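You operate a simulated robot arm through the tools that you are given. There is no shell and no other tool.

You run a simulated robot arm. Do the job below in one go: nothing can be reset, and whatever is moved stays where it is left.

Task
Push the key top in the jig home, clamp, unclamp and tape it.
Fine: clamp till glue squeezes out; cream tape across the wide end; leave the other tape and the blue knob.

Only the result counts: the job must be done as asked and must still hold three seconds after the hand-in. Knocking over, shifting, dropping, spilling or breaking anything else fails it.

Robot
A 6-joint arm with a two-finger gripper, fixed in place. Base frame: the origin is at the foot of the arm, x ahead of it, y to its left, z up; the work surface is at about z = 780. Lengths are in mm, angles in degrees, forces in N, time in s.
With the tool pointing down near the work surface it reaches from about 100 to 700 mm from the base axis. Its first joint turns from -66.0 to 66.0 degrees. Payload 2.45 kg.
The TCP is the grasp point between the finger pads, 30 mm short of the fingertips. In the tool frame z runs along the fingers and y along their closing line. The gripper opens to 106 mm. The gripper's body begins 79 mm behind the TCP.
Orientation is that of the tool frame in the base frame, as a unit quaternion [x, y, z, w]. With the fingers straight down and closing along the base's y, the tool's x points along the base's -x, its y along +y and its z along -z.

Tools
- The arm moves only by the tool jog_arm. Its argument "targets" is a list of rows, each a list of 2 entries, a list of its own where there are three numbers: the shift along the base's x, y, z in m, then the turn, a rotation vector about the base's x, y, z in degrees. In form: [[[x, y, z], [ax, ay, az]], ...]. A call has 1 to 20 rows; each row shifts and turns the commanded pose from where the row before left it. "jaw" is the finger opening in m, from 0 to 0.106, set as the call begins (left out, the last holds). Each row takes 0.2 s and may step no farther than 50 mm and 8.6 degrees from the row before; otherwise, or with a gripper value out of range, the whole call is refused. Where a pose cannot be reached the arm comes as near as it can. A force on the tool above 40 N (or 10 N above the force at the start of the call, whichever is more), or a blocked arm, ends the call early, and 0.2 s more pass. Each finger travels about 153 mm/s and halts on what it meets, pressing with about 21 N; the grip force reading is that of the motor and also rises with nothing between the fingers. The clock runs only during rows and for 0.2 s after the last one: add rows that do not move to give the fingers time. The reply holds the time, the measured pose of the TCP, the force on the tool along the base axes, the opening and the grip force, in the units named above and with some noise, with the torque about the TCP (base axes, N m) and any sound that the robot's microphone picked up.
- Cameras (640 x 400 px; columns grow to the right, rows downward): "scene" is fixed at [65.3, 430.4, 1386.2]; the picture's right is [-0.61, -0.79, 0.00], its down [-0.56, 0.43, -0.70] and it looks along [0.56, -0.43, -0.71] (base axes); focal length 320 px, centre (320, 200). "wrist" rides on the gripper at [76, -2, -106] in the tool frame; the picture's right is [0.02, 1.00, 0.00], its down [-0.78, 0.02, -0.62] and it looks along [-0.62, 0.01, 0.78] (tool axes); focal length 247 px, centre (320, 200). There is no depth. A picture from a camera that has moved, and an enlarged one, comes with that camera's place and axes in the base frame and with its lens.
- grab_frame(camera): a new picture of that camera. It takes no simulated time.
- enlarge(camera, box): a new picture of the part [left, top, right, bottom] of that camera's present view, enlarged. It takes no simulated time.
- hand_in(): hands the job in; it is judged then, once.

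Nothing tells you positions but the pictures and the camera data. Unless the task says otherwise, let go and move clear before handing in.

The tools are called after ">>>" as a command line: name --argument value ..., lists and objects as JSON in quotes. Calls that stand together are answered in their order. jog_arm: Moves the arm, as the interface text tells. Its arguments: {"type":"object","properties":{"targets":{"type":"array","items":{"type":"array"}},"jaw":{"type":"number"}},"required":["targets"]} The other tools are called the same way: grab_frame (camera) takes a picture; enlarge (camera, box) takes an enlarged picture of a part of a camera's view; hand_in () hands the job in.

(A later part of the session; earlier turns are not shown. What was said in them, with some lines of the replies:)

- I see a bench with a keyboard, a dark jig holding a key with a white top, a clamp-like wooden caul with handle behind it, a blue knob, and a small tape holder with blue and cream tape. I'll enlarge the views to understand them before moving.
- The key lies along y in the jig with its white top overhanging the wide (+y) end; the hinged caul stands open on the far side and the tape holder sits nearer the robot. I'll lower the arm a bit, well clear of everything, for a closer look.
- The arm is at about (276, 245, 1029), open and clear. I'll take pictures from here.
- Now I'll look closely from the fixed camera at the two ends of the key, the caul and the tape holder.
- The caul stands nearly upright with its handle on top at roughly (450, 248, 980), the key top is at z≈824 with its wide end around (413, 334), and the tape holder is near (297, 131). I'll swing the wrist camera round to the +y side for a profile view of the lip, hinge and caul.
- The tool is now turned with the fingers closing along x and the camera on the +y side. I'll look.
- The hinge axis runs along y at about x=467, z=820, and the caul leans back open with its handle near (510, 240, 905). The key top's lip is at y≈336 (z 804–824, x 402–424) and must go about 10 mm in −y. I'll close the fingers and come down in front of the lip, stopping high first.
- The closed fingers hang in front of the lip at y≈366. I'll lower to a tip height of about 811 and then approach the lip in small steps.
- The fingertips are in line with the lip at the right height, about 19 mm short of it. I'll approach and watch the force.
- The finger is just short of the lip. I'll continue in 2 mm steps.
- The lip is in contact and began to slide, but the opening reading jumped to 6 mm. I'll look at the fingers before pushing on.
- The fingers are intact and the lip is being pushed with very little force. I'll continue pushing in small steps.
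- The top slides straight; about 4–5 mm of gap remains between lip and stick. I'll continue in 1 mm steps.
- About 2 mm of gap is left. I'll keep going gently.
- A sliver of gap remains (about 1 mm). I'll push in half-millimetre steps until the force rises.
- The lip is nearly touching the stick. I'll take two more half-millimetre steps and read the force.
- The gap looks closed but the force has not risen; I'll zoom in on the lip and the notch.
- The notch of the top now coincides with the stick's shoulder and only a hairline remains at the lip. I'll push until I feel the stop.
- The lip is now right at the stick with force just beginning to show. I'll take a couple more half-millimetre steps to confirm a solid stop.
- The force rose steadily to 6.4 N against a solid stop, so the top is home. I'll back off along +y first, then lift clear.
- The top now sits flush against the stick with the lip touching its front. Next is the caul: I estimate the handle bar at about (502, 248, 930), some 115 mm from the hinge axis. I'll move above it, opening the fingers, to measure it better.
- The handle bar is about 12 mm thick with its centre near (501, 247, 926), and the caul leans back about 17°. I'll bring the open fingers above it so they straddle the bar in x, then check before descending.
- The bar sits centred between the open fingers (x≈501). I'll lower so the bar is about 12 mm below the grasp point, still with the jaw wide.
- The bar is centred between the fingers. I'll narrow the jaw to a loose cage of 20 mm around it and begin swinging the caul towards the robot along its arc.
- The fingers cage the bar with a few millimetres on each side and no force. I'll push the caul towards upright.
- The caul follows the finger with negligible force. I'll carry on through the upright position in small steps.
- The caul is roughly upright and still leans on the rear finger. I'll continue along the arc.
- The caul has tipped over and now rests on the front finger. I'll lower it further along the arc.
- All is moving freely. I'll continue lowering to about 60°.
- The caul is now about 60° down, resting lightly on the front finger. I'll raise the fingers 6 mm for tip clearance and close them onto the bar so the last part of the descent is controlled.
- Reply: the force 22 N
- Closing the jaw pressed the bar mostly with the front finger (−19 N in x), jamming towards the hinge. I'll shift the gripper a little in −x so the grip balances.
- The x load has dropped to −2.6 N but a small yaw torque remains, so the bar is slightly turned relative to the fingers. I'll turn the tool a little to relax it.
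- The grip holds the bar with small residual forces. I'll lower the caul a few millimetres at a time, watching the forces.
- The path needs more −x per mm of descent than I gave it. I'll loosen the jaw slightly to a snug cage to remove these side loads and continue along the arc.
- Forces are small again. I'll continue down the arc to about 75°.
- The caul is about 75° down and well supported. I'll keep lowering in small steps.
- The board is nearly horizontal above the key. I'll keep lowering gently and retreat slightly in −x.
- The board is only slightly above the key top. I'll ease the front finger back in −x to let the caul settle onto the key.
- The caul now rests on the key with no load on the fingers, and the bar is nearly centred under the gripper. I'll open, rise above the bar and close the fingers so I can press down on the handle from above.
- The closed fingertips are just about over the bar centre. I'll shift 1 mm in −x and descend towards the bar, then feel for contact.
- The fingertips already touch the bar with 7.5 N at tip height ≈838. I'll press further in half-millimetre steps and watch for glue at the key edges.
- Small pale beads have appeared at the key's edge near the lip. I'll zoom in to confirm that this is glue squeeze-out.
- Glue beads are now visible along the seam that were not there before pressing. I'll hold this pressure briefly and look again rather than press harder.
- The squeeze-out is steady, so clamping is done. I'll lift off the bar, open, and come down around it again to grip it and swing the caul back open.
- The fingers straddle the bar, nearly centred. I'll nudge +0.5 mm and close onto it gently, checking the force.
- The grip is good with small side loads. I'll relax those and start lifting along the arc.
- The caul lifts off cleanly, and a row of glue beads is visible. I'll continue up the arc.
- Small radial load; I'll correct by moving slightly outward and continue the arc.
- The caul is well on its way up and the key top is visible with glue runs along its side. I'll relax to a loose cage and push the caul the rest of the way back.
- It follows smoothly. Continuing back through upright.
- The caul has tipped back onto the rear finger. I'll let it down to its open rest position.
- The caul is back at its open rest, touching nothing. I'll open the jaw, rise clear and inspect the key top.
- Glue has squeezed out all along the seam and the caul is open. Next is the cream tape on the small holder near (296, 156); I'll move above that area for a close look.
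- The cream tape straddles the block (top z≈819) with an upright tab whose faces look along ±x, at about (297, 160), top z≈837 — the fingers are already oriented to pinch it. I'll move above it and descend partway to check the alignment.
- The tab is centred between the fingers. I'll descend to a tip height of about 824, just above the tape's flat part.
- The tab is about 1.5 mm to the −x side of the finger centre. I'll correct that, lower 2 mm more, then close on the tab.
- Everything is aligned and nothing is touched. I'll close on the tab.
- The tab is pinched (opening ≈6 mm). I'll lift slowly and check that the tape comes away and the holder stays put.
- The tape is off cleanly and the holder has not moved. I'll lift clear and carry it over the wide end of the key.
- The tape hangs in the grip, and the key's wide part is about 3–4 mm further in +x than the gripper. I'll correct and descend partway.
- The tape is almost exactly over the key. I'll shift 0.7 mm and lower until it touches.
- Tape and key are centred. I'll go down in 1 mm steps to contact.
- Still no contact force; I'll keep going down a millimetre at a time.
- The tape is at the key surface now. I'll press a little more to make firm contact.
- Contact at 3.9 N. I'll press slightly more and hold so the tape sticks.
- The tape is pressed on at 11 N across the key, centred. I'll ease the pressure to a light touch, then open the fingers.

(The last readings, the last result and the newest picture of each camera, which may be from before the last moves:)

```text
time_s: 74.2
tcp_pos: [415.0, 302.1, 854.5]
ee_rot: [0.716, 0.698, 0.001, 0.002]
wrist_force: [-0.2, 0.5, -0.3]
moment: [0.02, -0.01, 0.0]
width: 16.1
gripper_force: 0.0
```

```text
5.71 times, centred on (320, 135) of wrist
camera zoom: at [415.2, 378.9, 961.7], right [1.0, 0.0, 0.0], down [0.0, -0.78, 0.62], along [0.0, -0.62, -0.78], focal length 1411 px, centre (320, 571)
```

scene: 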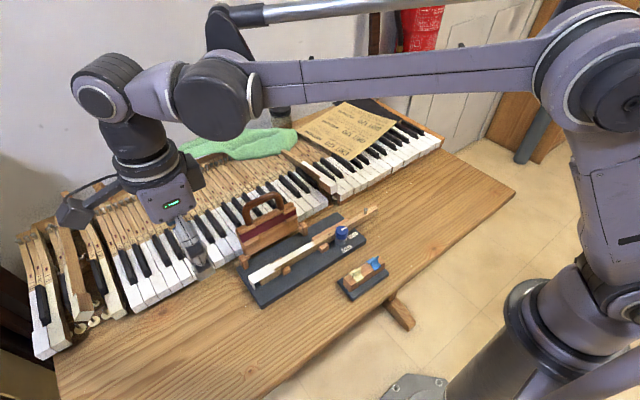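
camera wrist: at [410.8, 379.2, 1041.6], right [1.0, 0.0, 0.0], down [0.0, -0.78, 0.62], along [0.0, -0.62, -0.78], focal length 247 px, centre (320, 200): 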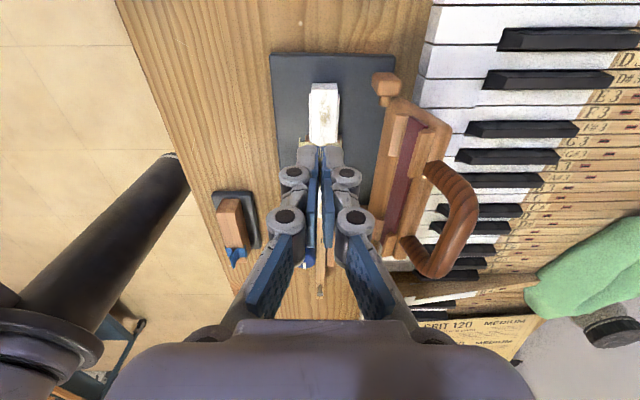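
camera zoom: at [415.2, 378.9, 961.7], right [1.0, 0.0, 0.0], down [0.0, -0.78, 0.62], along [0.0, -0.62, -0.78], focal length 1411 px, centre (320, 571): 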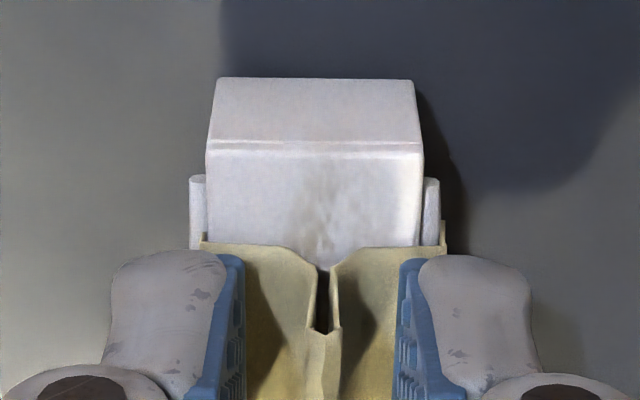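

The fingers are free of the tab and the tape lies across the key. I'll lift straight up and check it stays.

>>> jog_arm --targets '[[[0, 0, 0.005], [0, 0, 0]], [[0, 0, 0.01], [0, 0, 0]], [[0, 0, 0.02], [0, 0, 0]], [[0, 0, 0.03], [0, 0, 0]], [[0, 0, 0.03], [0, 0, 0]], [[0, 0, 0], [0, 0, 0]]]'

>>> enlarge --camera "scene" --box '[250, 240, 310, 300]'

>>> enlarge --camera "wrist" --box '[240, 60, 400, 210]'

```text
time_s: 75.6
tcp_pos: [415.8, 302.4, 948.9]
ee_rot: [0.716, 0.698, 0.001, 0.0]
wrist_force: [-0.6, -0.3, -0.1]
moment: [-0.02, 0.03, 0.0]
width: 15.9
gripper_force: 0.0
```

```text
6.67 times, centred on (280, 270) of scene
camera zoom: at [65.3, 430.4, 1386.2], right [-0.61, -0.79, 0.0], down [-0.56, 0.43, -0.7], along [0.56, -0.43, -0.71], focal length 2136 px, centre (587, -267)
```

zoom: 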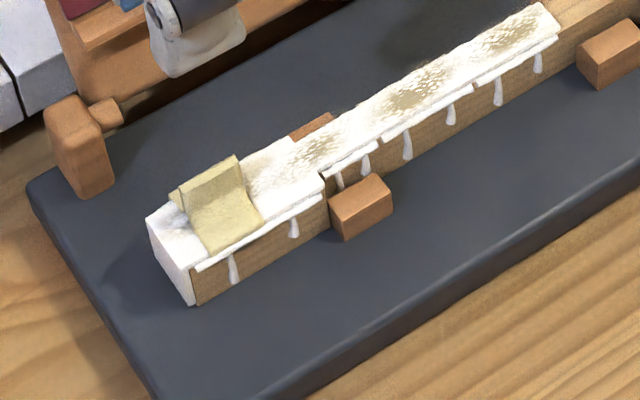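

```text
2.67 times, centred on (320, 135) of wrist
camera zoom: at [415.3, 379.9, 1055.1], right [1.0, 0.0, 0.0], down [0.0, -0.78, 0.62], along [0.0, -0.62, -0.78], focal length 659 px, centre (320, 373)
```

zoom: 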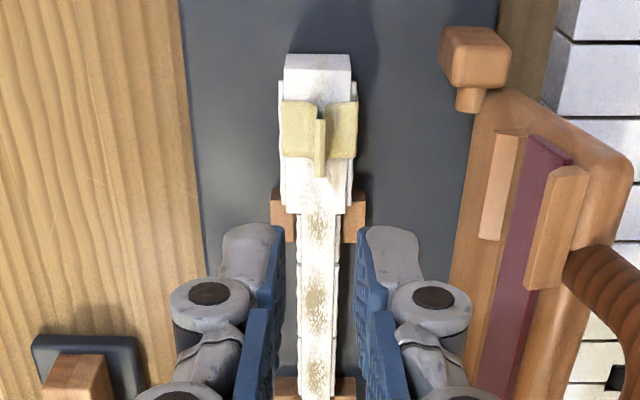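

The cream tape lies across the wide end, centred, and stayed put. I'll retreat up and back to a clear position and check the whole scene.

>>> jog_arm --targets '[[[0, 0, 0.04], [0, 0, 0]], [[-0.02, 0, 0.04], [0, 0, 0]], [[-0.04, 0, 0.025], [0, 0, 0]], [[-0.045, 0, 0.02], [0, 0, 0]], [[-0.045, 0, 0.02], [0, 0, 0]], [[-0.04, 0, 0.02], [0, 0, 0]], [[0, 0, 0], [0, 0, 0]], [[0, 0, 0], [0, 0, 0]]]' --jaw 0.05

>>> grab_frame --camera "scene"

>>> enlarge --camera "scene" --box '[225, 175, 395, 310]'

>>> enlarge --camera "scene" --box '[255, 245, 300, 295]'

```text
time_s: 77.4
tcp_pos: [226.2, 301.2, 1116.6]
ee_rot: [0.716, 0.698, 0.0, 0.001]
wrist_force: [0.5, -0.2, 0.0]
moment: [0.01, 0.03, -0.02]
width: 50.1
gripper_force: 0.1
```

```text
taken
```

scene: 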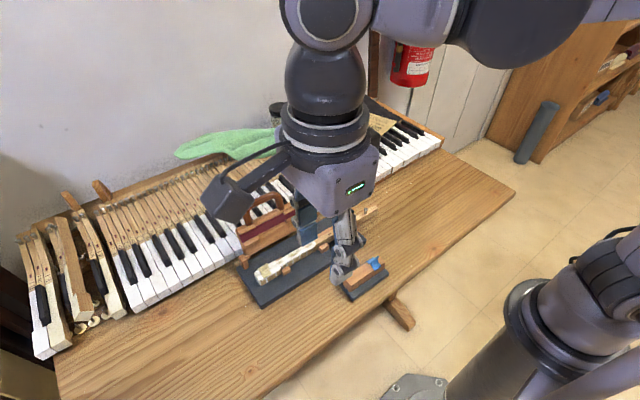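

```text
2.96 times, centred on (310, 242) of scene
camera zoom: at [65.3, 430.4, 1386.2], right [-0.61, -0.79, 0.0], down [-0.56, 0.43, -0.7], along [0.56, -0.43, -0.71], focal length 949 px, centre (350, 74)
```

zoom: 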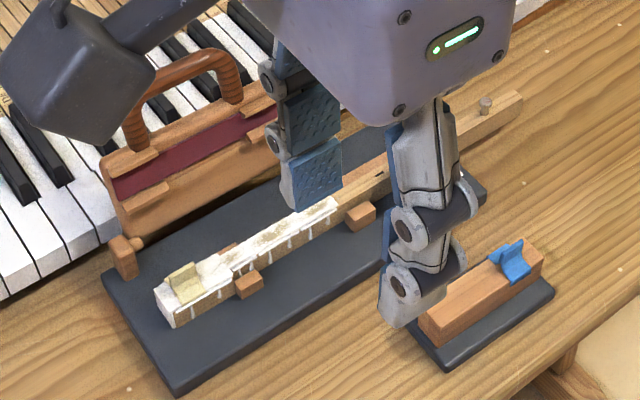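

```text
8.00 times, centred on (278, 270) of scene
camera zoom: at [65.3, 430.4, 1386.2], right [-0.61, -0.79, 0.0], down [-0.56, 0.43, -0.7], along [0.56, -0.43, -0.71], focal length 2563 px, centre (660, -360)
```

zoom: 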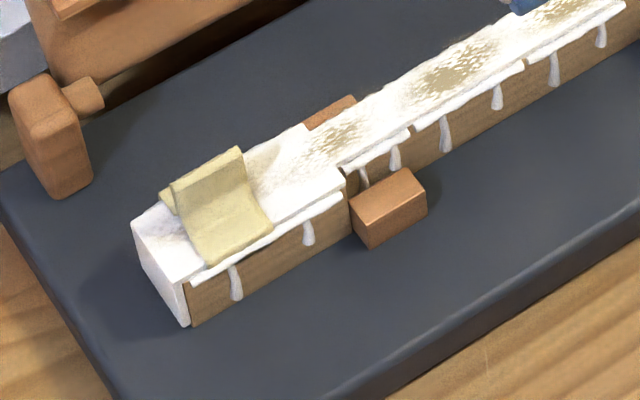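

The key top is home with glue squeezed out, the caul is open, and the cream tape lies across the wide end. The blue tape and the knob are untouched and the arm is clear. I'll hand in.

>>> hand_in

```text
The job is handed in.
```

I pushed the key top home, clamped it until glue squeezed out, swung the clamp back open, and put the cream tape across the wide end. The job is handed in, but no verdict came back.

- **Key top:** I pushed it about 10 mm until the lip met the end of the key. The force rose to about 6 N against a firm stop. The lip was still tight against the end in the last pictures.
- **Clamp:** Pressing the handle with about 11 N brought glue beads out along the seam. I stopped there and did not press harder. The clamp is back in its open rest position.
- **Tape:** I pressed the tape on with about 11 N, centred across the wide end. It stayed in place when I let go and moved away. Its tab still stands upright.
- **Other things:** The blue tape and the blue knob were left alone, and the last pictures show nothing else moved.

While closing the clamp, one grip on the handle put a side load of about 19 N on the hinge before I eased off. The pictures afterwards showed the jig had not shifted.

After clamping, the white top shows brownish patches that were not there before. I don't know what they are.
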